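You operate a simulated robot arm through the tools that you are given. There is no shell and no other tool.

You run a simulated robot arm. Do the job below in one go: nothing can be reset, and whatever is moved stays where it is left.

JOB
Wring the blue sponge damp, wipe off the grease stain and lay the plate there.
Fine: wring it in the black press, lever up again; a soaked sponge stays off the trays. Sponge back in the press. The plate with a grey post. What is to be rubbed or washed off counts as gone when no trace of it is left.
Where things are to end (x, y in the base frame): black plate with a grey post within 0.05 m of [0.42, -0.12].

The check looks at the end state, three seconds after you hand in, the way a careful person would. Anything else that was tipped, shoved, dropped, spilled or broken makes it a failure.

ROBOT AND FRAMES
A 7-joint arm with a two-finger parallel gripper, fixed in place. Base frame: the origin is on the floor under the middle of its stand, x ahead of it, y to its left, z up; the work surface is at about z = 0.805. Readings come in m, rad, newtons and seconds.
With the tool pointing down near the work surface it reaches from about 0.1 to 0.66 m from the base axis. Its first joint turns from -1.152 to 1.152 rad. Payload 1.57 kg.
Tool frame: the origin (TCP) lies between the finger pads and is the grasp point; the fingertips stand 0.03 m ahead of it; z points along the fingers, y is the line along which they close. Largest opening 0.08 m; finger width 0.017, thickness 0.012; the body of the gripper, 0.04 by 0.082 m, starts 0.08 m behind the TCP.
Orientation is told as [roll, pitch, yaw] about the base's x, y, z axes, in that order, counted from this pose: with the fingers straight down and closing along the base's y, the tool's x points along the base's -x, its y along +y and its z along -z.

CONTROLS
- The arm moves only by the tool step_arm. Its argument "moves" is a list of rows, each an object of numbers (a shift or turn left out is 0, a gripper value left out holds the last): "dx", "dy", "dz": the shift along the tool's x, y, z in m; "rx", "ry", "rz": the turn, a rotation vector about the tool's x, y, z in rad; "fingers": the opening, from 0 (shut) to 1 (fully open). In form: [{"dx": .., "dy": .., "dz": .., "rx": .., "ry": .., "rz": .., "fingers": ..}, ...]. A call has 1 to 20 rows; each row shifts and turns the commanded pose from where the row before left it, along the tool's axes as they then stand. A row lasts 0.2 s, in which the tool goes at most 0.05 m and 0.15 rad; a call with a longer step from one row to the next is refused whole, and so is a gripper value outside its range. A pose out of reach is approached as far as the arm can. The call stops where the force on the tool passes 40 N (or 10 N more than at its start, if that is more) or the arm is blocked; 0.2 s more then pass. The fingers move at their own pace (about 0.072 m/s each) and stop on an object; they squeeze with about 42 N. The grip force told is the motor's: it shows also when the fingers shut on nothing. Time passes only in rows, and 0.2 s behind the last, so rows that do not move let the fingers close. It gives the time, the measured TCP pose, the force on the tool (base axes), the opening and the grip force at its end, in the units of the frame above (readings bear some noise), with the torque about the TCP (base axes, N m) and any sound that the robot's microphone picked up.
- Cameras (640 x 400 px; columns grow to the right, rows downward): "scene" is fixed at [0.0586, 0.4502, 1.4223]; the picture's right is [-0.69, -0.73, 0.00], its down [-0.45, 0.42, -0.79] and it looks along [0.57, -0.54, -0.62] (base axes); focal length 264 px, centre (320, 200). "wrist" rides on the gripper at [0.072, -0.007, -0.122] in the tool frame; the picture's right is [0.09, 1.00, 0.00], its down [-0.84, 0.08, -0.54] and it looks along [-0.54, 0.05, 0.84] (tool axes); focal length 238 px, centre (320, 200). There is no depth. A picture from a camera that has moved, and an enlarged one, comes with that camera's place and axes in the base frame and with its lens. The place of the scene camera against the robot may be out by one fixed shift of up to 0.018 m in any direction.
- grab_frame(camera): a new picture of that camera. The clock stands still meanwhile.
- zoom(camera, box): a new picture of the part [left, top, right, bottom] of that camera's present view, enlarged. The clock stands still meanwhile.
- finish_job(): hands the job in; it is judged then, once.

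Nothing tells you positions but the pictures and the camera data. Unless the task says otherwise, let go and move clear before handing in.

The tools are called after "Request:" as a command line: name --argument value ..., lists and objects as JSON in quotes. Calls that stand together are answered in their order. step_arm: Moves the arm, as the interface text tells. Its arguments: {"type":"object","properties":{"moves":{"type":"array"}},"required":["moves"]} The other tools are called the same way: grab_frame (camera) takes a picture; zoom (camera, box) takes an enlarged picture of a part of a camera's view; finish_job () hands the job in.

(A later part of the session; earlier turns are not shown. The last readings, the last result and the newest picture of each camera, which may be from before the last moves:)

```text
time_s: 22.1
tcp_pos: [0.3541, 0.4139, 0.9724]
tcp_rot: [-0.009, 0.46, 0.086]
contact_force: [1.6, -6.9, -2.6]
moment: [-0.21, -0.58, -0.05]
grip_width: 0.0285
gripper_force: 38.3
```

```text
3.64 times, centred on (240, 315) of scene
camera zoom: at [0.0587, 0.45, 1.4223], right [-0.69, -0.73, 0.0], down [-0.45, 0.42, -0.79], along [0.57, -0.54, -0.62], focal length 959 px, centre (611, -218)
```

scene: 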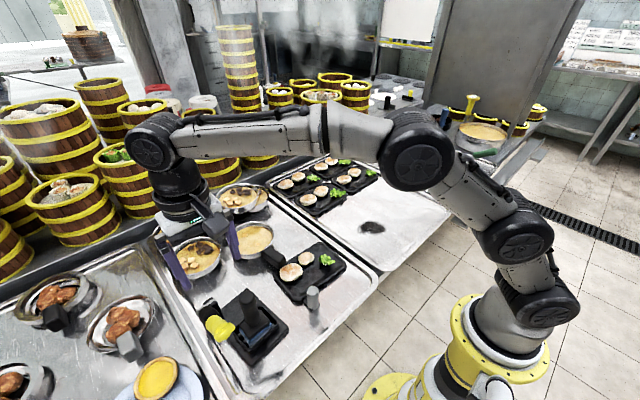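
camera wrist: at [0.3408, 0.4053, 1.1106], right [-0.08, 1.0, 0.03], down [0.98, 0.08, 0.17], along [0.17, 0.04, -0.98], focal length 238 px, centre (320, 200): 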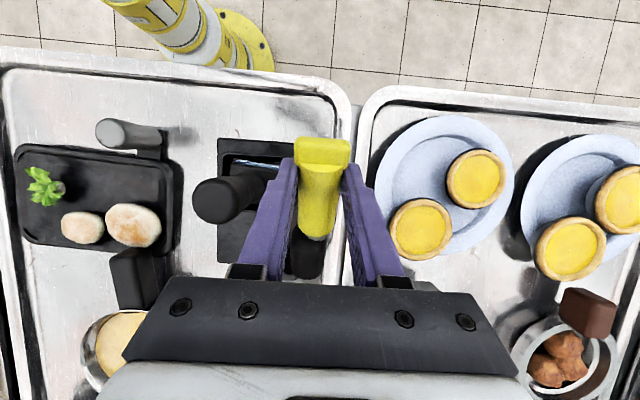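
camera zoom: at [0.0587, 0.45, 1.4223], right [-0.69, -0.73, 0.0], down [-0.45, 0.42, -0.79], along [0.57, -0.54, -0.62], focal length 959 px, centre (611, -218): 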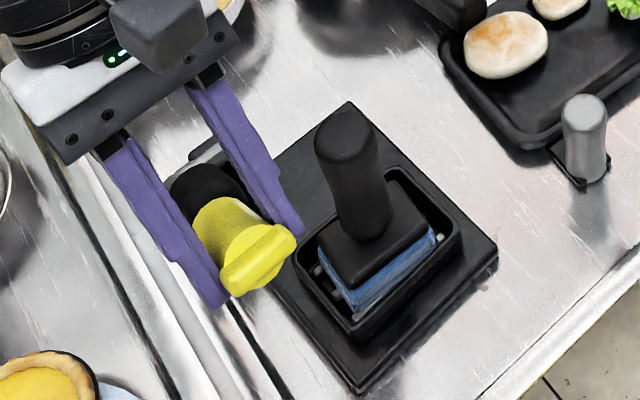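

The lever is up, slightly at or above its original angle, and the base sits flat. I'll open the fingers and back off along the tool axis.

Request:
step_arm --moves '[{"fingers": 0.6}, {"fingers": 0.6}, {"dz": -0.02}, {"dz": -0.03}, {"dz": -0.03}]'

Request:
zoom --camera "scene" --box '[170, 260, 310, 370]'

Request:
grab_frame --camera "wrist"

```text
time_s: 23.3
tcp_pos: [0.3688, 0.4066, 1.0203]
tcp_rot: [-0.007, 0.457, 0.085]
contact_force: [0.1, 0.6, -0.5]
moment: [-0.01, 0.02, 0.01]
grip_width: 0.0482
gripper_force: 0.2
out of reach, approached as far as the arm can: row 4, 5
```

```text
3.64 times, centred on (240, 315) of scene
camera zoom: at [0.0586, 0.4502, 1.4223], right [-0.69, -0.73, 0.0], down [-0.45, 0.42, -0.79], along [0.57, -0.54, -0.62], focal length 959 px, centre (611, -218)
```

zoom: 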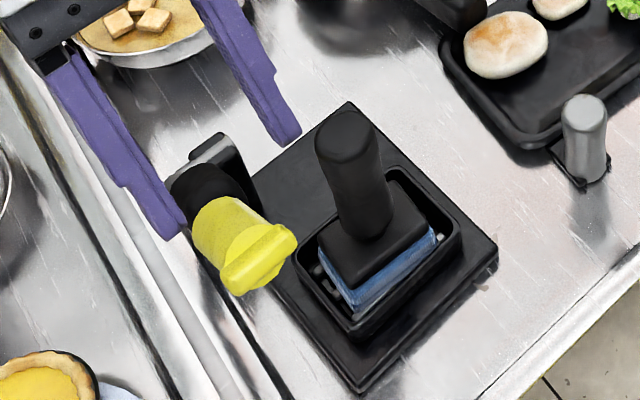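

```text
taken
camera wrist: at [0.3587, 0.4007, 1.1634], right [-0.17, 0.98, 0.03], down [0.98, 0.17, 0.12], along [0.11, 0.05, -0.99], focal length 238 px, centre (320, 200)
```

wrist: 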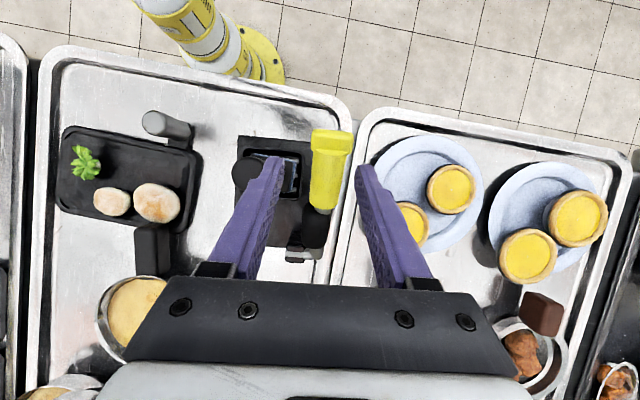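

The lever stays up, the base sits where it was, and the sponge is still in the cup. I'll straighten the tool and move over the sponge post.

Request:
step_arm --moves '[{"ry": -0.115}, {"ry": -0.115}, {"ry": -0.115}, {"ry": -0.112}, {"rz": 0.085}, {}]'

```text
time_s: 24.7
tcp_pos: [0.3707, 0.4071, 1.0217]
tcp_rot: [-0.006, -0.002, 0.003]
contact_force: [-0.2, 0.0, 0.0]
moment: [0.02, -0.01, -0.01]
grip_width: 0.0484
gripper_force: 0.0
```

Request:
step_arm --moves '[{"dy": -0.02, "dz": -0.015}, {"dy": -0.02, "dz": -0.013}, {"dx": -0.001, "dy": -0.0185}]'

Request:
zoom --camera "wrist" --box '[220, 60, 420, 220]'

Request:
zoom --camera "scene" --box '[170, 260, 310, 370]'

```text
time_s: 25.5
tcp_pos: [0.3711, 0.3485, 1.0486]
tcp_rot: [-0.005, 0.0, 0.005]
contact_force: [-0.5, 0.0, -0.1]
moment: [-0.01, -0.01, -0.01]
grip_width: 0.0479
gripper_force: 0.1
```

```text
2.50 times, centred on (320, 140) of wrist
camera zoom: at [0.2983, 0.3434, 1.1715], right [-0.1, 1.0, -0.01], down [0.84, 0.08, 0.54], along [0.54, 0.05, -0.84], focal length 596 px, centre (320, 350)
```

zoom: 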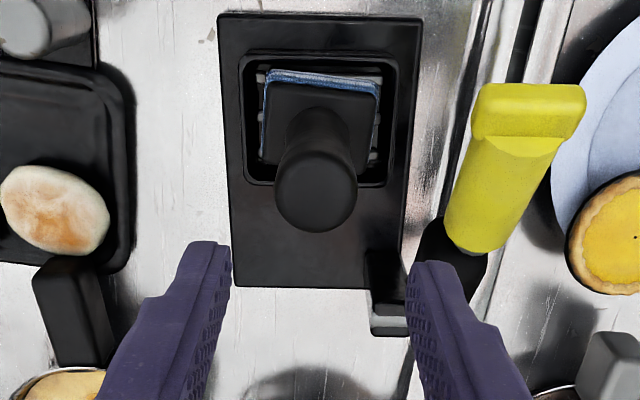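

```text
3.64 times, centred on (240, 315) of scene
camera zoom: at [0.0586, 0.4502, 1.4223], right [-0.69, -0.73, 0.0], down [-0.45, 0.42, -0.79], along [0.57, -0.54, -0.62], focal length 959 px, centre (611, -218)
```

zoom: 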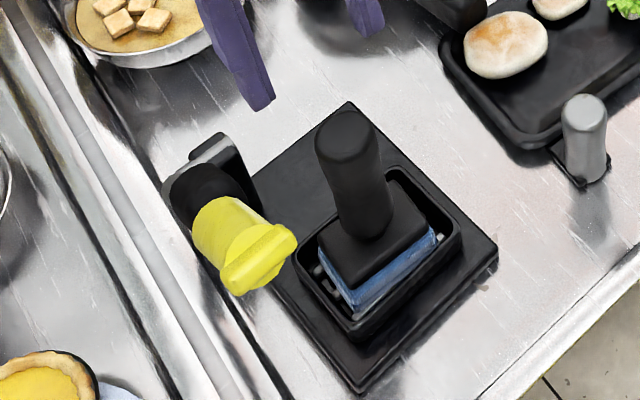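

The post top is centred between the fingers at about (0.370, 0.348), and the lever is clear on the left. I'll lower around the post.

Request:
step_arm --moves '[{"dz": 0.03}, {"dz": 0.03}, {"dz": 0.03}, {"dz": 0.03}, {"dz": 0.022}]'

Request:
zoom --camera "scene" --box '[170, 260, 310, 370]'

Request:
zoom --camera "wrist" --box '[220, 60, 420, 220]'

```text
time_s: 26.7
tcp_pos: [0.3702, 0.35, 0.9066]
tcp_rot: [-0.005, -0.001, 0.002]
contact_force: [-0.7, 0.1, -0.7]
moment: [-0.04, 0.01, 0.0]
grip_width: 0.0478
gripper_force: 0.1
```

```text
3.64 times, centred on (240, 315) of scene
camera zoom: at [0.0586, 0.4502, 1.4223], right [-0.69, -0.73, 0.0], down [-0.45, 0.42, -0.79], along [0.57, -0.54, -0.62], focal length 959 px, centre (611, -218)
```

zoom: 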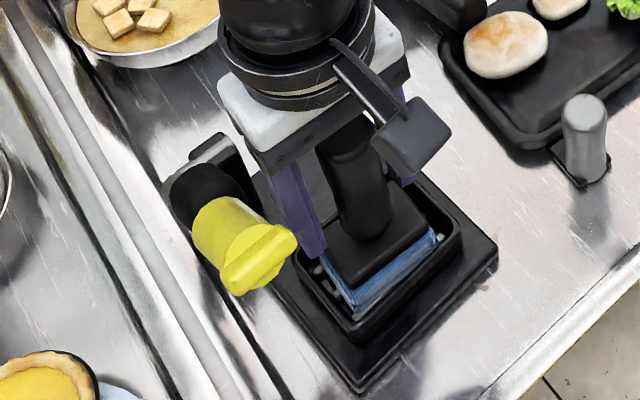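

```text
2.50 times, centred on (320, 140) of wrist
camera zoom: at [0.2989, 0.3446, 1.0292], right [-0.1, 1.0, -0.01], down [0.84, 0.08, 0.54], along [0.54, 0.05, -0.84], focal length 596 px, centre (320, 350)
```

zoom: 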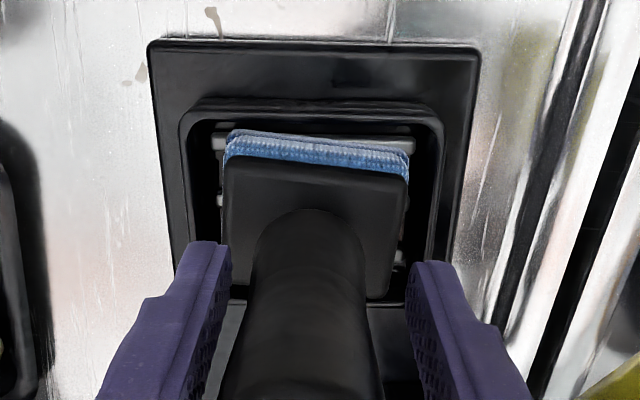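

The fingers straddle the post evenly above the cap. I'll close, then lift a little to check the hold.

Request:
step_arm --moves '[{"fingers": 0}, {"fingers": 0}, {"fingers": 0}]'

Request:
step_arm --moves '[{"dz": -0.01}, {"dz": -0.015}, {"dz": -0.02}]'

Request:
zoom --camera "scene" --box '[170, 260, 310, 370]'

Request:
zoom --camera "wrist" --box '[220, 60, 420, 220]'

```text
time_s: 27.5
tcp_pos: [0.3712, 0.351, 0.9066]
tcp_rot: [-0.006, 0.001, 0.003]
contact_force: [0.3, -0.4, -0.1]
moment: [-0.03, -0.06, -0.01]
grip_width: 0.0299
gripper_force: 39.3
```

```text
time_s: 28.3
tcp_pos: [0.3708, 0.3491, 0.9532]
tcp_rot: [-0.006, 0.0, 0.002]
contact_force: [0.1, 0.5, -1.6]
moment: [0.0, 0.02, -0.01]
grip_width: 0.0299
gripper_force: 39.4
```

```text
3.64 times, centred on (240, 315) of scene
camera zoom: at [0.0587, 0.4502, 1.4223], right [-0.69, -0.73, 0.0], down [-0.45, 0.42, -0.79], along [0.57, -0.54, -0.62], focal length 959 px, centre (611, -218)
```

zoom: 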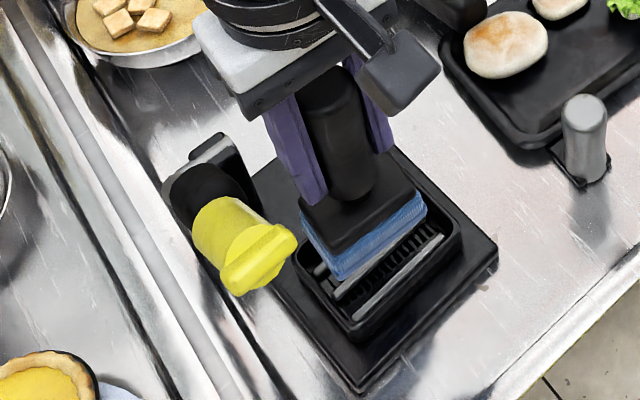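

```text
2.50 times, centred on (320, 140) of wrist
camera zoom: at [0.2989, 0.3442, 1.0751], right [-0.1, 1.0, -0.01], down [0.84, 0.08, 0.54], along [0.54, 0.05, -0.84], focal length 596 px, centre (320, 350)
```

zoom: 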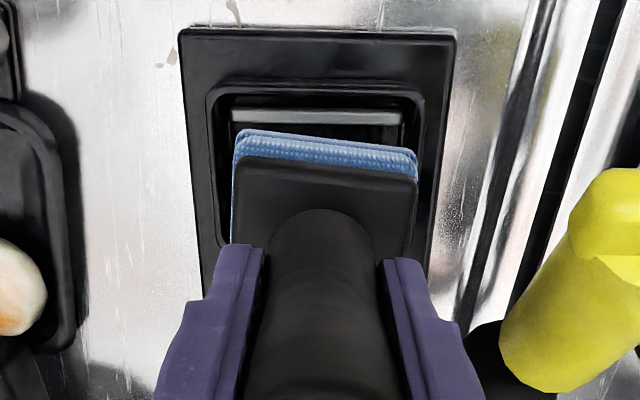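

The sponge came out of the cup cleanly. I'll look closely at whether it still looks soaked before taking it over the trays.

Request:
zoom --camera "scene" --box '[230, 300, 290, 350]'

Request:
zoom --camera "wrist" --box '[280, 90, 380, 150]'

```text
8.00 times, centred on (260, 325) of scene
camera zoom: at [0.0587, 0.4502, 1.4223], right [-0.69, -0.73, 0.0], down [-0.45, 0.42, -0.79], along [0.57, -0.54, -0.62], focal length 2110 px, centre (800, -800)
```

zoom: 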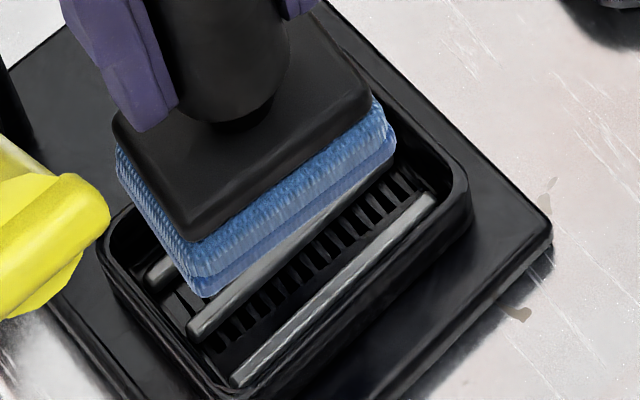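

```text
6.40 times, centred on (330, 120) of wrist
camera zoom: at [0.2989, 0.3442, 1.0751], right [-0.1, 1.0, -0.01], down [0.84, 0.08, 0.54], along [0.54, 0.05, -0.84], focal length 1525 px, centre (256, 712)
```

zoom: 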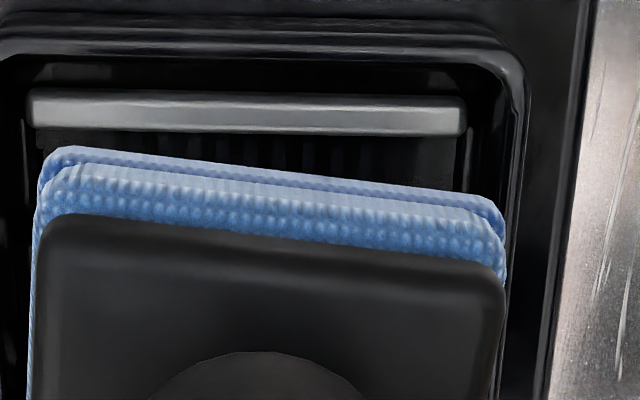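

The sponge looks matte with no drips, so I take it as damp. I'll lift it high and carry it around on the robot's side of the food to above the stain near (0.40, -0.11).

Request:
step_arm --moves '[{"dz": -0.03}, {"dz": -0.035}, {"dz": -0.035}, {"dx": 0.03, "dy": -0.016}, {"dx": 0.03, "dy": -0.016}, {"dx": 0.03, "dy": -0.016}, {"dy": -0.04}, {"dy": -0.04}, {"dy": -0.04}, {"dy": -0.04}, {"dy": -0.04}, {"dy": -0.04}, {"dy": -0.04}, {"dy": -0.04}, {"dy": -0.04}, {"dy": -0.04}]'

Request:
grab_frame --camera "wrist"

Request:
grab_frame --camera "scene"

```text
time_s: 31.7
tcp_pos: [0.2823, -0.0985, 1.055]
tcp_rot: [-0.006, 0.0, 0.006]
contact_force: [-0.2, -0.6, -1.4]
moment: [0.02, 0.0, 0.02]
grip_width: 0.0299
gripper_force: 39.3
```

```text
taken
camera wrist: at [0.2101, -0.1042, 1.1775], right [-0.1, 1.0, -0.01], down [0.84, 0.08, 0.54], along [0.54, 0.05, -0.84], focal length 238 px, centre (320, 200)
```

wrist: 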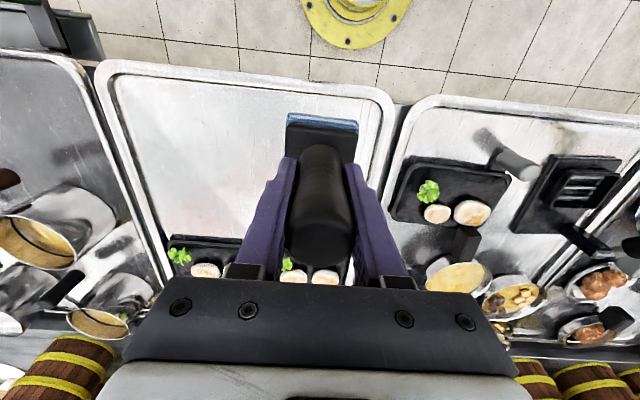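

```text
taken
```

scene: 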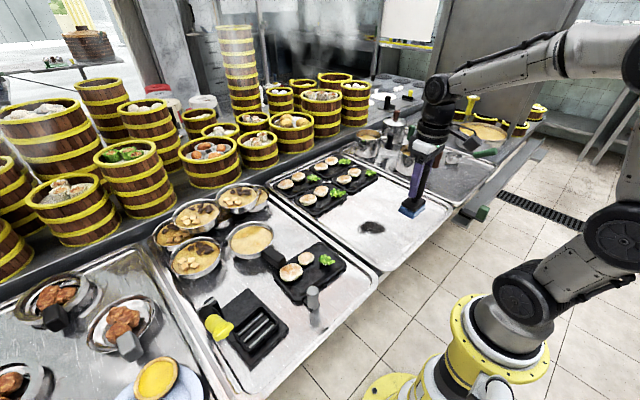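

The arm hangs with the sponge near (0.28, -0.10) and nothing has dripped. The stain spans about x 0.36–0.44 and y -0.155 to -0.07. I'll move above it and lower to just above the tray.

Request:
step_arm --moves '[{"dx": -0.03, "dy": -0.004}, {"dx": -0.03, "dy": -0.004}, {"dx": -0.03, "dy": -0.004}, {"dx": -0.028, "dy": -0.003}, {"dz": 0.03}, {"dz": 0.03}, {"dz": 0.03}, {"dz": 0.03}]'

Request:
grab_frame --camera "wrist"

Request:
zoom --camera "scene" --box '[310, 160, 450, 260]'

```text
time_s: 33.5
tcp_pos: [0.4016, -0.1156, 0.9353]
tcp_rot: [-0.005, 0.0, 0.004]
contact_force: [0.1, 0.5, -1.7]
moment: [-0.03, 0.05, -0.01]
grip_width: 0.0302
gripper_force: 39.7
```

```text
taken
camera wrist: at [0.3288, -0.1198, 1.059], right [-0.1, 1.0, -0.01], down [0.84, 0.08, 0.54], along [0.54, 0.05, -0.84], focal length 238 px, centre (320, 200)
```

wrist: 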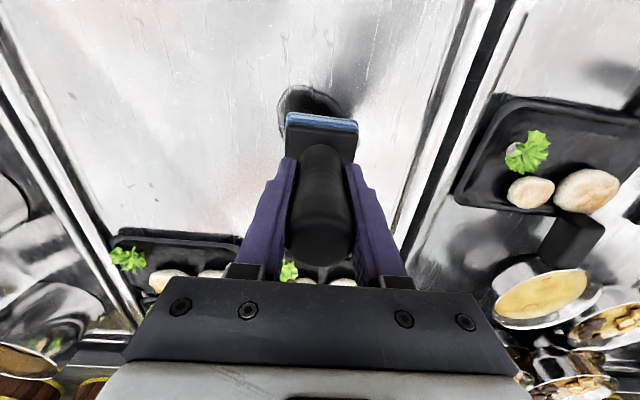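

```text
4.00 times, centred on (380, 210) of scene
camera zoom: at [0.0587, 0.4502, 1.4223], right [-0.69, -0.73, 0.0], down [-0.45, 0.42, -0.79], along [0.57, -0.54, -0.62], focal length 1055 px, centre (80, 160)
```

zoom: 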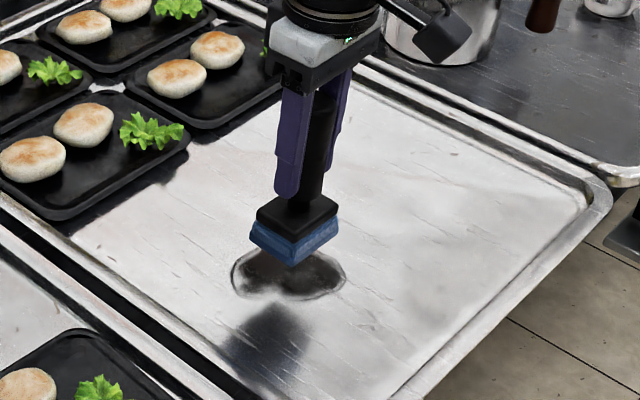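

The sponge is right above the stain. I'll lower it in small steps until it touches.

Request:
step_arm --moves '[{"dz": 0.015}, {"dz": 0.01}, {"dz": 0.005}, {"dz": 0.005}]'

Request:
zoom --camera "scene" --box '[310, 160, 450, 260]'

```text
time_s: 34.5
tcp_pos: [0.4017, -0.1142, 0.8992]
tcp_rot: [-0.004, -0.001, 0.003]
contact_force: [0.3, 0.2, -0.9]
moment: [-0.01, 0.01, -0.04]
grip_width: 0.0301
gripper_force: 39.2
```

```text
4.00 times, centred on (380, 210) of scene
camera zoom: at [0.0587, 0.4502, 1.4223], right [-0.69, -0.73, 0.0], down [-0.45, 0.42, -0.79], along [0.57, -0.54, -0.62], focal length 1055 px, centre (80, 160)
```

zoom: 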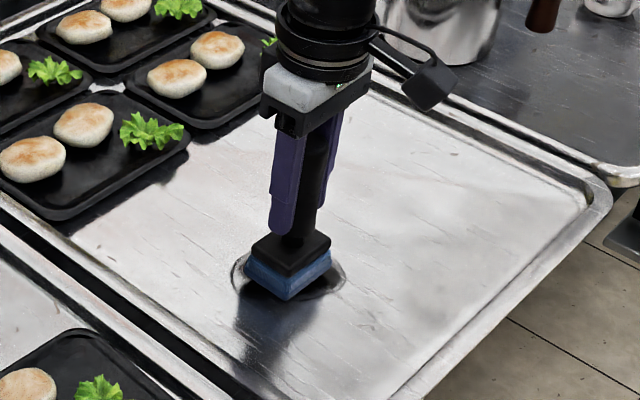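

Request:
step_arm --moves '[{"dz": 0.004}, {"dz": 0.003}, {"dz": 0.003}]'

```text
time_s: 35.3
tcp_pos: [0.4019, -0.115, 0.8941]
tcp_rot: [-0.007, -0.005, 0.003]
contact_force: [-9.3, 2.8, 31.0]
moment: [1.26, 1.18, 0.28]
grip_width: 0.0297
gripper_force: 39.3
```

The sponge is on the tray with about 31 N, a bit more than needed. I'll ease it off slightly before rubbing.

Request:
step_arm --moves '[{"dz": -0.0025}, {}]'

```text
time_s: 35.9
tcp_pos: [0.4021, -0.1143, 0.8927]
tcp_rot: [-0.008, -0.004, 0.004]
contact_force: [-3.2, 1.2, 18.1]
moment: [0.78, 0.23, 0.11]
grip_width: 0.0301
gripper_force: 39.3
```

Contact is at about 18 N. I'll start rubbing back and forth along y across the stain.

Request:
step_arm --moves '[{"dy": -0.015}, {"dy": -0.015}, {"dy": -0.015}, {"dy": 0.02}, {"dy": 0.02}, {"dy": 0.02}, {"dy": 0.02}, {"dy": 0.02}]'

Request:
zoom --camera "scene" --box '[310, 160, 450, 260]'

```text
time_s: 37.7
tcp_pos: [0.403, -0.0601, 0.893]
tcp_rot: [-0.007, -0.003, 0.003]
contact_force: [-0.7, -7.7, 20.4]
moment: [0.09, 0.16, 0.14]
grip_width: 0.03
gripper_force: 39.4
```

```text
4.00 times, centred on (380, 210) of scene
camera zoom: at [0.0584, 0.45, 1.4224], right [-0.69, -0.73, 0.0], down [-0.45, 0.42, -0.79], along [0.57, -0.54, -0.62], focal length 1055 px, centre (80, 160)
```

zoom: 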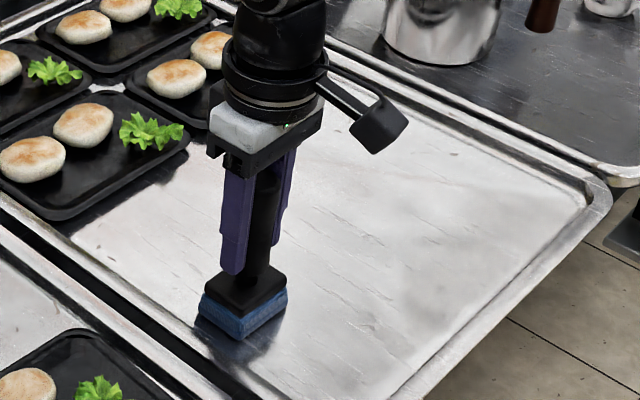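

Most of the stain already looks gone. I'll make passes on the near and far sides too, so no trace is left.

Request:
step_arm --moves '[{"dx": 0.012}, {"dx": 0.012}, {"dy": -0.02}, {"dy": -0.02}, {"dy": -0.02}, {"dy": -0.02}, {"dy": -0.02}, {"dx": -0.016}, {"dx": -0.016}, {"dx": -0.016}, {"dy": 0.02}, {"dy": 0.02}, {"dy": 0.02}, {"dy": 0.02}, {"dy": 0.02}]'

Request:
zoom --camera "scene" --box '[310, 160, 450, 260]'

```text
time_s: 39.4
tcp_pos: [0.3793, -0.1611, 0.8924]
tcp_rot: [-0.005, 0.006, 0.006]
contact_force: [-0.5, 1.0, 2.8]
moment: [0.09, -0.09, 0.03]
grip_width: 0.03
gripper_force: 39.9
stopped in row 8: the force on the tool passed its limit at 46 N (the readings are from after the stop); the commanded pose is now the measured one
```

```text
4.00 times, centred on (380, 210) of scene
camera zoom: at [0.0586, 0.4502, 1.4223], right [-0.69, -0.73, 0.0], down [-0.45, 0.42, -0.79], along [0.57, -0.54, -0.62], focal length 1055 px, centre (80, 160)
```

zoom: 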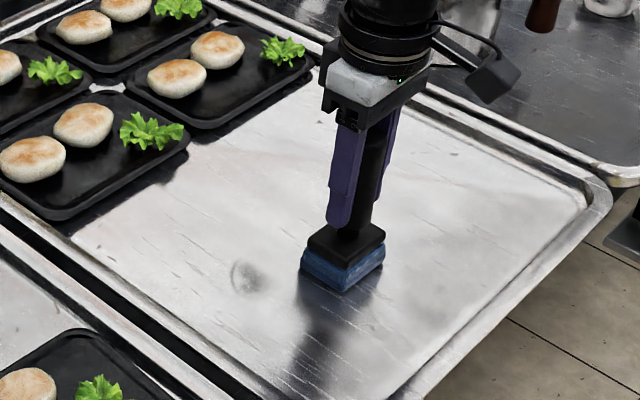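

A faint trace remains at about (0.42, -0.08). I'll lift slightly, go there and rub that part again.

Request:
step_arm --moves '[{"dz": -0.012}, {"dx": -0.021, "dy": 0.018}, {"dx": -0.021, "dy": 0.018}, {"dy": 0.014}, {"dz": 0.01}, {"dz": 0.002}, {"dz": 0.0015}]'

```text
time_s: 41.0
tcp_pos: [0.4208, -0.1097, 0.8928]
tcp_rot: [-0.005, 0.006, 0.006]
contact_force: [-12.2, 4.2, 25.7]
moment: [1.2, 0.41, 0.46]
grip_width: 0.0303
gripper_force: 39.7
```

Request:
step_arm --moves '[{"dz": -0.0012}, {"dy": 0.012}, {"dy": 0.012}, {"dy": 0.012}, {"dy": 0.012}, {"dy": -0.012}, {"dy": -0.012}, {"dy": -0.012}, {"dy": -0.012}, {"dy": -0.012}]'

Request:
zoom --camera "scene" --box '[310, 160, 450, 260]'

```text
time_s: 43.2
tcp_pos: [0.4205, -0.1213, 0.8922]
tcp_rot: [-0.004, 0.01, 0.007]
contact_force: [0.8, 10.8, 21.3]
moment: [1.38, -0.53, 0.19]
grip_width: 0.03
gripper_force: 39.7
```

```text
4.00 times, centred on (380, 210) of scene
camera zoom: at [0.0583, 0.4505, 1.4222], right [-0.69, -0.73, 0.0], down [-0.45, 0.42, -0.79], along [0.57, -0.54, -0.62], focal length 1055 px, centre (80, 160)
```

zoom: 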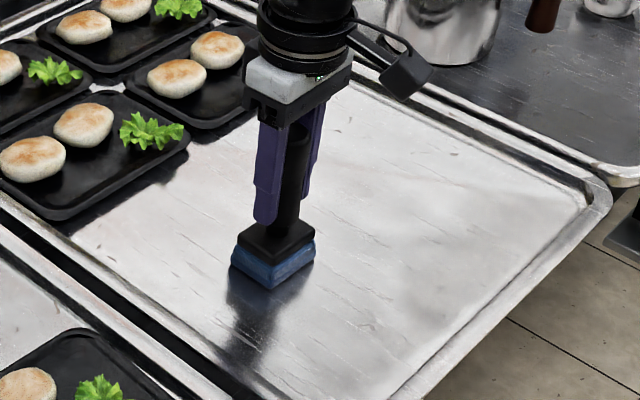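

That looks cleaner. I'll do one more far-side pass, then lift away and inspect.

Request:
step_arm --moves '[{"dy": -0.012}, {"dy": -0.012}, {"dy": -0.01}, {"dz": -0.004}, {"dx": -0.012, "dz": -0.004}, {"dz": 0.005}, {"dz": 0.0025}]'

```text
time_s: 44.8
tcp_pos: [0.4328, -0.1561, 0.8923]
tcp_rot: [-0.003, 0.008, 0.006]
contact_force: [-2.6, -1.4, 1.7]
moment: [0.0, 0.0, 0.0]
grip_width: 0.0299
gripper_force: 39.5
```

Request:
step_arm --moves '[{"dz": 0.0018}, {"dy": 0.012}, {"dy": 0.012}, {"dy": 0.012}, {"dy": 0.012}, {"dy": 0.012}, {"dy": 0.012}, {"dy": 0.012}, {"dy": 0.008}]'

Request:
step_arm --moves '[{"dz": -0.01}, {"dz": -0.03}, {"dz": -0.04}, {"dx": 0.04, "dz": -0.02}, {"dx": 0.04, "dz": -0.02}, {"dx": 0.04}, {"dx": 0.04}]'

Request:
grab_frame --camera "wrist"

Request:
zoom --camera "scene" --box '[310, 160, 450, 260]'

```text
time_s: 46.8
tcp_pos: [0.4336, -0.0662, 0.8915]
tcp_rot: [-0.004, 0.005, 0.004]
contact_force: [0.8, -11.5, 24.4]
moment: [-0.32, -0.18, -0.03]
grip_width: 0.0298
gripper_force: 39.2
```

```text
time_s: 48.4
tcp_pos: [0.273, -0.0651, 1.0087]
tcp_rot: [-0.003, 0.009, 0.006]
contact_force: [-0.3, 1.1, -2.9]
moment: [0.03, -0.02, 0.01]
grip_width: 0.0301
gripper_force: 38.8
```

```text
taken
camera wrist: at [0.2021, -0.0701, 1.1324], right [-0.1, 1.0, 0.0], down [0.84, 0.08, 0.53], along [0.53, 0.05, -0.85], focal length 238 px, centre (320, 200)
```

wrist: 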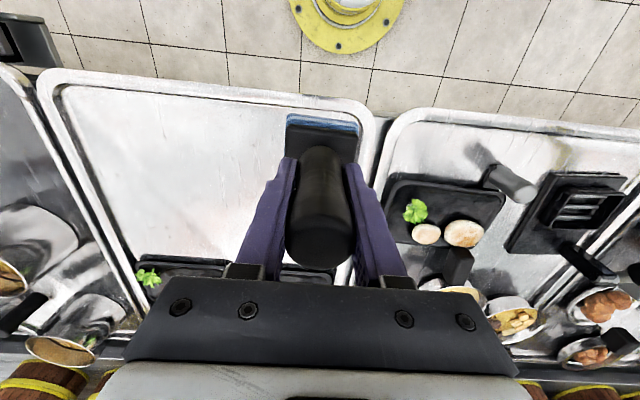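

```text
4.00 times, centred on (380, 210) of scene
camera zoom: at [0.0587, 0.4502, 1.4223], right [-0.69, -0.73, 0.0], down [-0.45, 0.42, -0.79], along [0.57, -0.54, -0.62], focal length 1055 px, centre (80, 160)
```

zoom: 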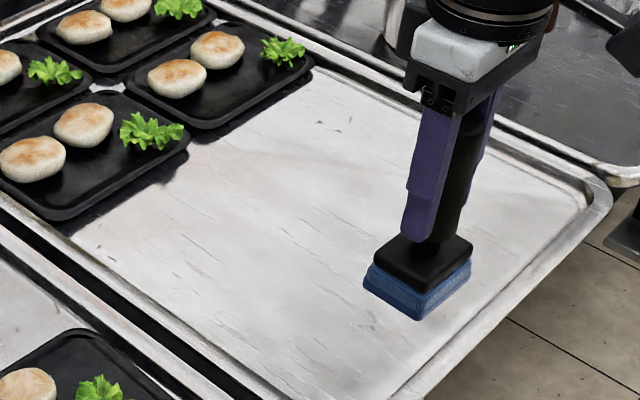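

The tray looks clean where the stain was. I'll enlarge that area to check for faint traces.

Request:
zoom --camera "scene" --box '[340, 200, 410, 250]'

Request:
step_arm --moves '[{"dy": 0.03, "dz": -0.03}, {"dy": 0.03, "dz": -0.02}]'

Request:
zoom --camera "wrist" --box '[60, 80, 320, 260]'

```text
8.00 times, centred on (375, 225) of scene
camera zoom: at [0.0587, 0.4502, 1.4223], right [-0.69, -0.73, 0.0], down [-0.45, 0.42, -0.79], along [0.57, -0.54, -0.62], focal length 2110 px, centre (-120, 0)
```

zoom: 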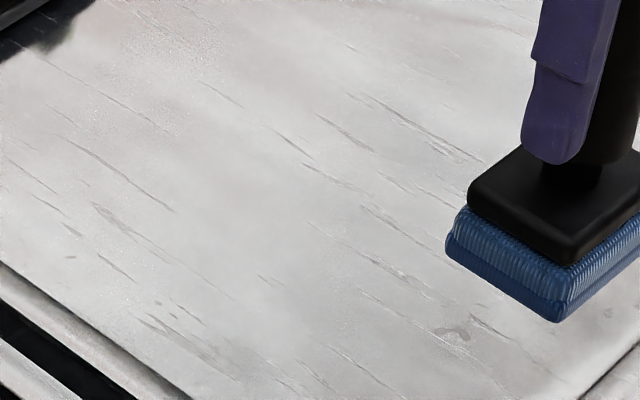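

```text
time_s: 49.0
tcp_pos: [0.272, -0.0034, 1.0598]
tcp_rot: [-0.005, 0.01, 0.006]
contact_force: [-0.4, -0.2, -1.4]
moment: [0.01, -0.01, -0.01]
grip_width: 0.03
gripper_force: 39.2
```

```text
2.22 times, centred on (190, 170) of wrist
camera zoom: at [0.2011, -0.0092, 1.1837], right [-0.1, 1.0, 0.0], down [0.84, 0.08, 0.53], along [0.53, 0.05, -0.85], focal length 530 px, centre (609, 267)
```

zoom: 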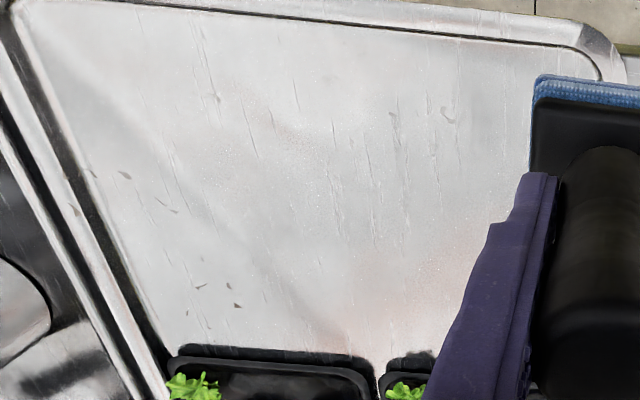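

The stain is gone and only the tray's usual scratches remain. I'll carry the sponge back along the same way to above the press.

Request:
step_arm --moves '[{"dy": 0.038, "dz": -0.01}, {"dy": 0.038, "dz": -0.01}, {"dy": 0.038}, {"dy": 0.038}, {"dy": 0.038}, {"dy": 0.038}, {"dy": 0.038}, {"dy": 0.037}, {"dx": -0.025, "dy": 0.012}, {"dx": -0.025, "dy": 0.012}, {"dx": -0.025, "dy": 0.012}, {"dx": -0.024, "dy": 0.0145, "ry": -0.008}, {}]'

Request:
grab_frame --camera "wrist"

Request:
zoom --camera "scene" --box '[170, 260, 310, 370]'

```text
time_s: 51.8
tcp_pos: [0.3689, 0.3496, 1.0786]
tcp_rot: [-0.006, 0.0, 0.004]
contact_force: [1.3, -0.1, -1.4]
moment: [0.01, 0.0, 0.01]
grip_width: 0.0301
gripper_force: 38.7
```

```text
taken
camera wrist: at [0.2971, 0.3443, 1.2014], right [-0.1, 1.0, 0.0], down [0.84, 0.08, 0.54], along [0.54, 0.05, -0.84], focal length 238 px, centre (320, 200)
```

wrist: 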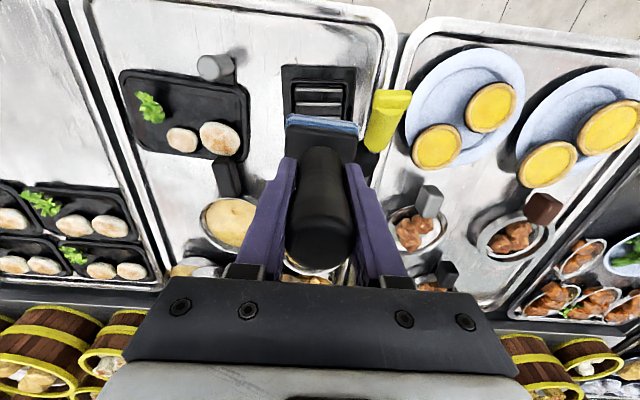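

```text
3.64 times, centred on (240, 315) of scene
camera zoom: at [0.0587, 0.4502, 1.4223], right [-0.69, -0.73, 0.0], down [-0.45, 0.42, -0.79], along [0.57, -0.54, -0.62], focal length 959 px, centre (611, -218)
```

zoom: 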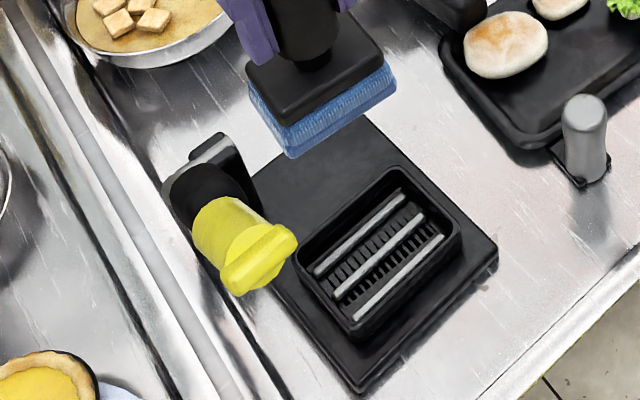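

The empty cup is directly below the sponge, and the sponge sits in the grip as before. I'll lower it to just above the cup and check.

Request:
step_arm --moves '[{"dx": -0.002, "dy": 0.001, "dz": 0.03}, {"dz": 0.03}, {"dz": 0.03}, {"dz": 0.03}, {}]'

Request:
zoom --camera "wrist" --box '[220, 60, 420, 220]'

Request:
zoom --camera "scene" --box '[170, 260, 310, 370]'

```text
time_s: 53.0
tcp_pos: [0.3719, 0.3515, 0.958]
tcp_rot: [-0.007, 0.001, 0.005]
contact_force: [-0.9, 0.1, -1.6]
moment: [-0.01, 0.01, 0.01]
grip_width: 0.0301
gripper_force: 39.5
```

```text
2.50 times, centred on (320, 140) of wrist
camera zoom: at [0.3001, 0.3457, 1.0816], right [-0.1, 1.0, 0.0], down [0.84, 0.08, 0.54], along [0.54, 0.05, -0.84], focal length 596 px, centre (320, 350)
```

zoom: 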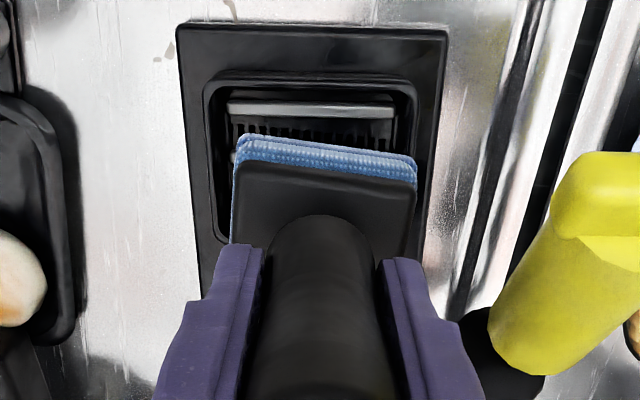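

```text
3.64 times, centred on (240, 315) of scene
camera zoom: at [0.0587, 0.4502, 1.4223], right [-0.69, -0.73, 0.0], down [-0.45, 0.42, -0.79], along [0.57, -0.54, -0.62], focal length 959 px, centre (611, -218)
```

zoom: 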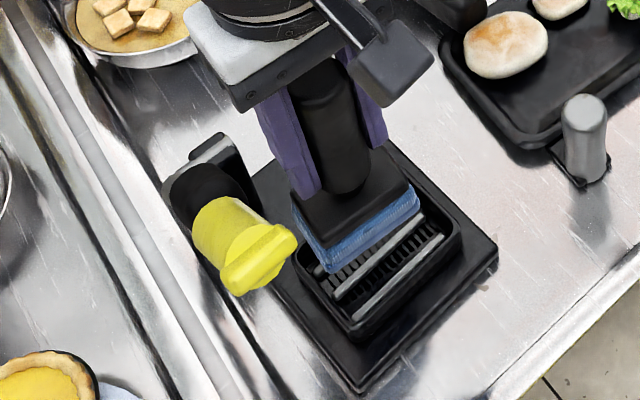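

The alignment matches how it looked on the way out. I'll lower it into the cup slowly.

Request:
step_arm --moves '[{"dy": -0.001, "dz": 0.01}, {"dz": 0.01}, {"dz": 0.01}, {"dz": 0.008}, {"dz": 0.006}, {"dz": 0.004}]'

Request:
zoom --camera "scene" --box '[170, 260, 310, 370]'

Request:
zoom --camera "wrist" --box '[220, 60, 420, 220]'

```text
time_s: 54.1
tcp_pos: [0.3728, 0.3482, 0.9252]
tcp_rot: [-0.002, -0.002, 0.007]
contact_force: [-5.0, -3.4, 5.2]
moment: [-0.18, 0.14, -0.01]
grip_width: 0.0297
gripper_force: 39.1
stopped in row 5: the force on the tool passed its limit at 46 N (the readings are from after the stop); the commanded pose is now the measured one
```

```text
3.64 times, centred on (240, 315) of scene
camera zoom: at [0.0585, 0.45, 1.4224], right [-0.69, -0.73, 0.0], down [-0.45, 0.42, -0.79], along [0.57, -0.54, -0.62], focal length 959 px, centre (611, -218)
```

zoom: 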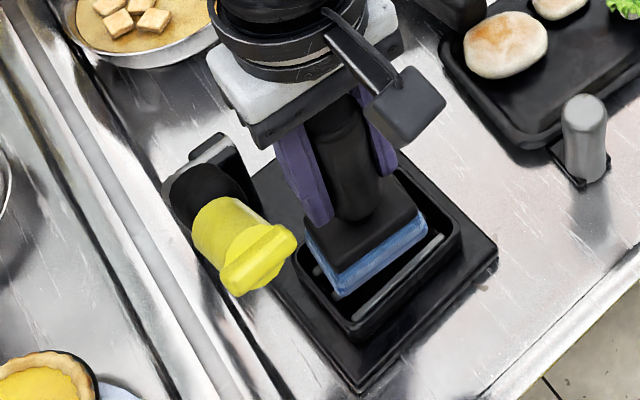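

```text
2.50 times, centred on (320, 140) of wrist
camera zoom: at [0.3012, 0.3433, 1.0477], right [-0.1, 1.0, 0.0], down [0.84, 0.08, 0.54], along [0.54, 0.05, -0.84], focal length 596 px, centre (320, 350)
```

zoom: 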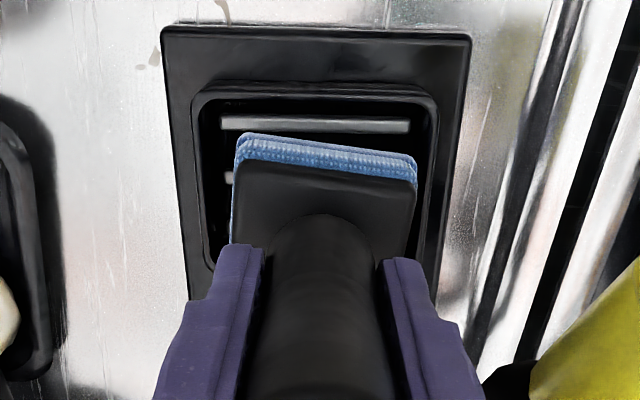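

The sponge touched the cup's far wall before seating, because it sits about 3 mm too far forward and turned about 5° against the cup. I'll lift a little, line it up and try again.

Request:
step_arm --moves '[{"dz": -0.012}, {"dx": 0.003, "dy": 0.001, "rz": -0.075}, {}]'

Request:
zoom --camera "wrist" --box '[220, 60, 420, 220]'

Request:
zoom --camera "scene" --box '[220, 290, 310, 360]'

```text
time_s: 54.9
tcp_pos: [0.3711, 0.3499, 0.9368]
tcp_rot: [-0.003, -0.002, 0.081]
contact_force: [-1.0, -0.3, -1.5]
moment: [-0.01, -0.02, 0.0]
grip_width: 0.03
gripper_force: 39.4
```

```text
2.50 times, centred on (320, 140) of wrist
camera zoom: at [0.2988, 0.3389, 1.0584], right [-0.17, 0.98, 0.0], down [0.83, 0.15, 0.54], along [0.54, 0.09, -0.84], focal length 596 px, centre (320, 350)
```

zoom: 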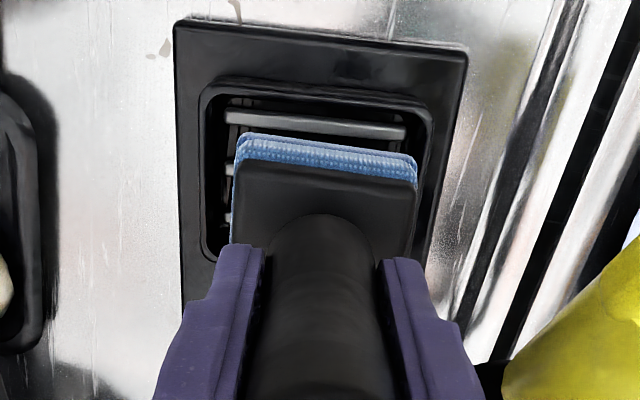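

```text
5.71 times, centred on (265, 325) of scene
camera zoom: at [0.0587, 0.4502, 1.4223], right [-0.69, -0.73, 0.0], down [-0.45, 0.42, -0.79], along [0.57, -0.54, -0.62], focal length 1507 px, centre (634, -514)
```

zoom: 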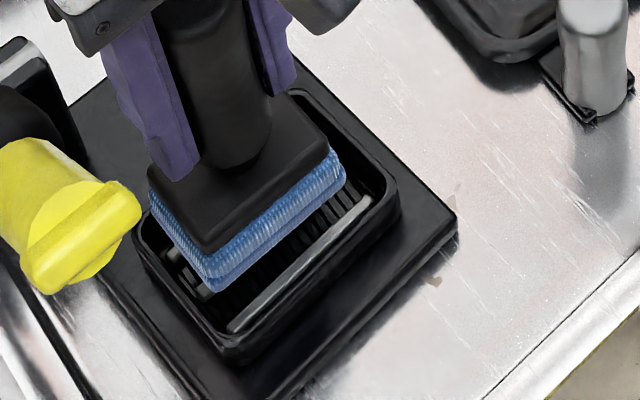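

The sponge's edges now run parallel to the cup. I'll shift about 2 mm to centre it and lower gently.

Request:
step_arm --moves '[{"dx": 0.001, "dy": -0.0017}, {"dz": 0.006}, {"dz": 0.005}, {"dz": 0.005}]'

```text
time_s: 55.9
tcp_pos: [0.3686, 0.3485, 0.9197]
tcp_rot: [0.0, -0.002, 0.079]
contact_force: [0.7, -0.1, -2.4]
moment: [0.02, -0.01, -0.02]
grip_width: 0.0299
gripper_force: 39.5
```

Request:
step_arm --moves '[{"dz": 0.004}, {"dz": 0.004}, {"dz": 0.003}]'

Request:
zoom --camera "wrist" --box '[220, 60, 420, 220]'

Request:
zoom --camera "scene" --box '[220, 290, 310, 360]'

```text
time_s: 56.7
tcp_pos: [0.3698, 0.3483, 0.9097]
tcp_rot: [0.0, -0.002, 0.081]
contact_force: [-0.5, 0.9, -2.0]
moment: [-0.06, 0.01, -0.01]
grip_width: 0.0299
gripper_force: 39.4
```

```text
2.50 times, centred on (320, 140) of wrist
camera zoom: at [0.2981, 0.3373, 1.0319], right [-0.17, 0.98, 0.0], down [0.83, 0.15, 0.54], along [0.54, 0.09, -0.84], focal length 596 px, centre (320, 350)
```

zoom: 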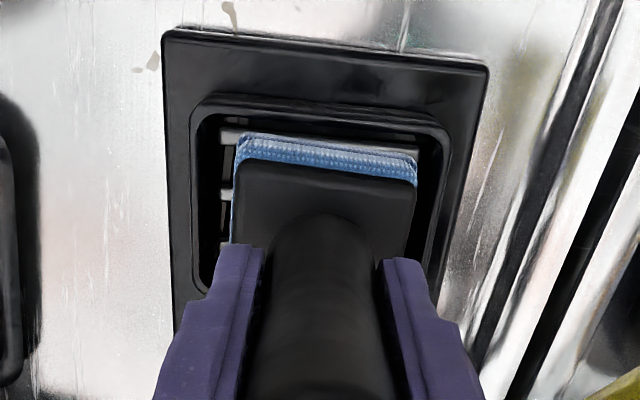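

```text
5.71 times, centred on (265, 325) of scene
camera zoom: at [0.0587, 0.4502, 1.4223], right [-0.69, -0.73, 0.0], down [-0.45, 0.42, -0.79], along [0.57, -0.54, -0.62], focal length 1507 px, centre (634, -514)
```

zoom: 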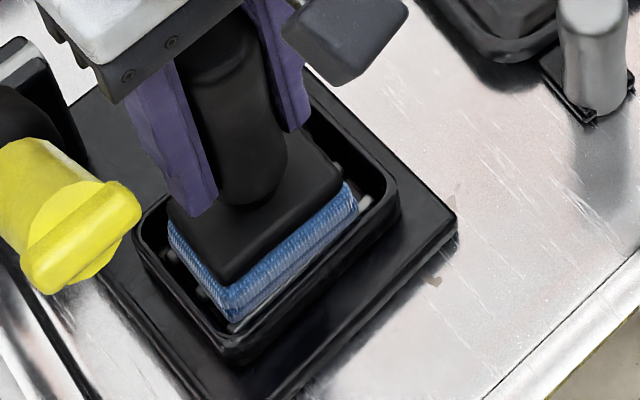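

The sponge is inside the cup without touching the walls. I'll lower the last millimetres to the grate.

Request:
step_arm --moves '[{"dz": 0.002}, {"dz": 0.0015}]'

```text
time_s: 57.3
tcp_pos: [0.3695, 0.3483, 0.9078]
tcp_rot: [0.001, -0.004, 0.082]
contact_force: [-3.8, -4.7, 11.0]
moment: [-0.34, 0.6, 0.06]
grip_width: 0.0296
gripper_force: 39.4
```

The sponge rests on the grate. I'll release the post with a small opening, keeping clear of the lever, and rise straight up.

Request:
step_arm --moves '[{"dz": -0.001}, {"fingers": 0.58}, {"fingers": 0.58}, {"fingers": 0.58}, {"dz": -0.02}, {"dz": -0.03}, {"dz": -0.03}, {"dz": -0.04}, {"dz": -0.04}]'

Request:
zoom --camera "scene" --box '[170, 260, 310, 370]'

Request:
grab_frame --camera "wrist"

```text
time_s: 59.3
tcp_pos: [0.3684, 0.3489, 1.0692]
tcp_rot: [-0.002, -0.003, 0.078]
contact_force: [0.0, 0.0, -0.1]
moment: [0.0, 0.0, 0.03]
grip_width: 0.0464
gripper_force: 0.0
```

```text
3.64 times, centred on (240, 315) of scene
camera zoom: at [0.0586, 0.4502, 1.4223], right [-0.69, -0.73, 0.0], down [-0.45, 0.42, -0.79], along [0.57, -0.54, -0.62], focal length 959 px, centre (611, -218)
```

zoom: 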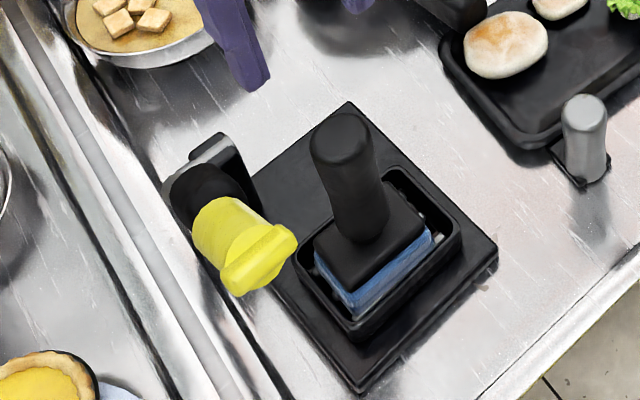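

```text
taken
camera wrist: at [0.297, 0.3387, 1.1915], right [-0.17, 0.98, 0.0], down [0.83, 0.15, 0.54], along [0.54, 0.09, -0.84], focal length 238 px, centre (320, 200)
```

wrist: 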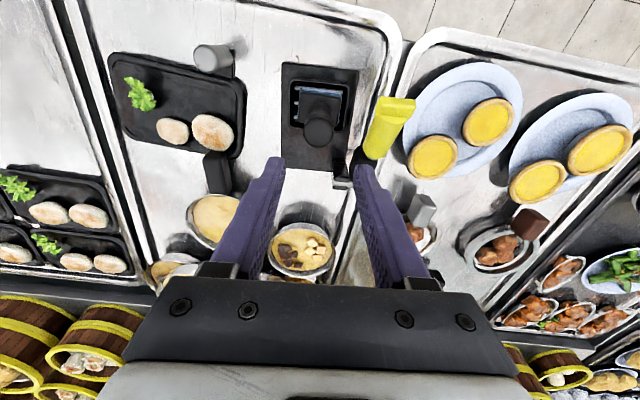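

The sponge sits back in the press, flat, with the lever up. Next I'll move toward the plate's grey post near (0.33, 0.21) and look from above.

Request:
step_arm --moves '[{"rz": 0.078}, {"dx": 0.012, "dy": -0.035}, {"dx": 0.012, "dy": -0.035}, {"dx": 0.012, "dy": -0.035}, {"dy": -0.033}, {"dz": 0.02}]'

Request:
zoom --camera "wrist" --box '[200, 40, 400, 200]'

Request:
zoom --camera "wrist" --box '[120, 40, 440, 240]'

Request:
zoom --camera "scene" --box '[240, 230, 360, 330]'

```text
time_s: 60.7
tcp_pos: [0.3346, 0.21, 1.0461]
tcp_rot: [-0.002, -0.002, 0.003]
contact_force: [-0.5, -0.7, 0.1]
moment: [0.0, 0.02, -0.01]
grip_width: 0.0465
gripper_force: 0.2
```

```text
2.50 times, centred on (300, 120) of wrist
camera zoom: at [0.2615, 0.2041, 1.1691], right [-0.1, 1.0, 0.0], down [0.84, 0.08, 0.54], along [0.54, 0.05, -0.84], focal length 596 px, centre (370, 400)
```

zoom: 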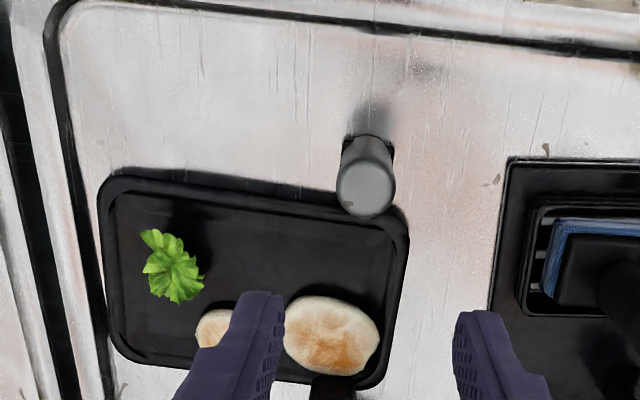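

```text
2.00 times, centred on (280, 140) of wrist
camera zoom: at [0.2615, 0.2041, 1.1691], right [-0.1, 1.0, 0.0], down [0.84, 0.08, 0.54], along [0.54, 0.05, -0.84], focal length 477 px, centre (400, 320)
```

zoom: 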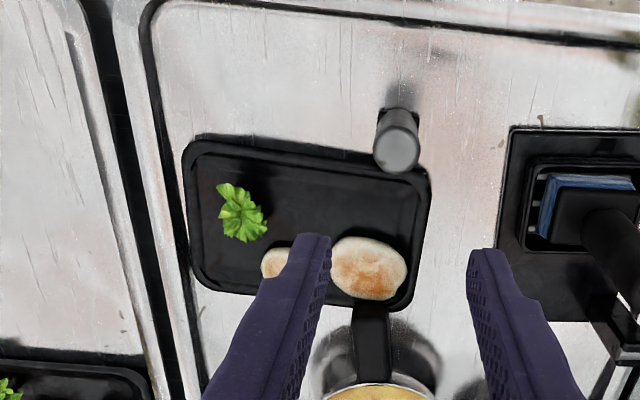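

```text
4.00 times, centred on (300, 280) of scene
camera zoom: at [0.0586, 0.4502, 1.4223], right [-0.69, -0.73, 0.0], down [-0.45, 0.42, -0.79], along [0.57, -0.54, -0.62], focal length 1055 px, centre (400, -120)
```

zoom: 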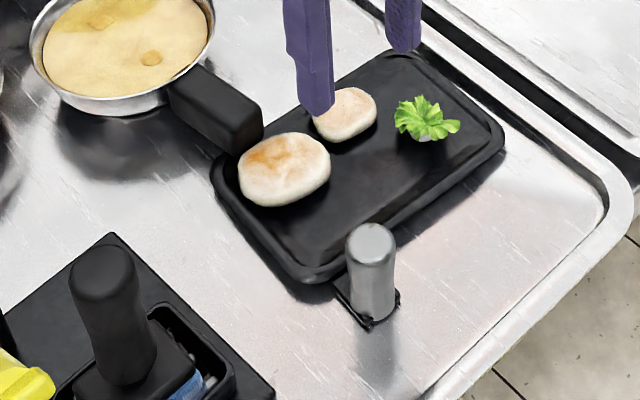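

The post is at about (0.332, 0.209) with its top near z=0.868. The pan's handle end is very close to the plate's far edge, so I'll look at that gap closely before moving the plate.

Request:
zoom --camera "scene" --box '[255, 240, 305, 280]'

Request:
zoom --camera "wrist" --box '[270, 150, 350, 220]'

```text
10.00 times, centred on (280, 260) of scene
camera zoom: at [0.0586, 0.4502, 1.4223], right [-0.69, -0.73, 0.0], down [-0.45, 0.42, -0.79], along [0.57, -0.54, -0.62], focal length 2638 px, centre (720, -400)
```

zoom: 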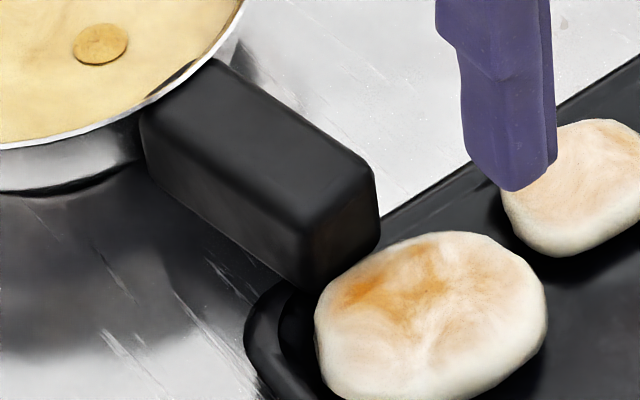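

```text
5.71 times, centred on (310, 185) of wrist
camera zoom: at [0.2615, 0.2041, 1.1691], right [-0.1, 1.0, 0.0], down [0.84, 0.08, 0.54], along [0.54, 0.05, -0.84], focal length 1362 px, centre (377, 286)
```

zoom: 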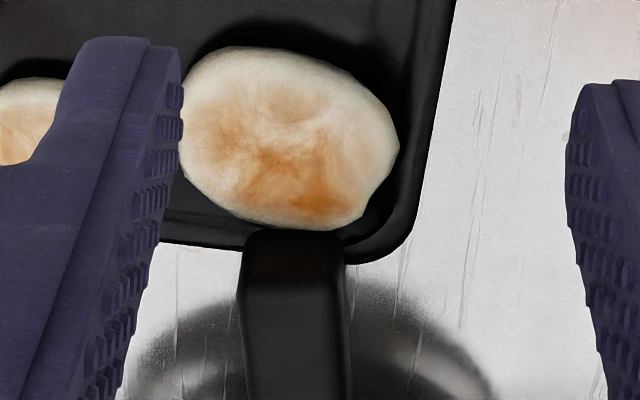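

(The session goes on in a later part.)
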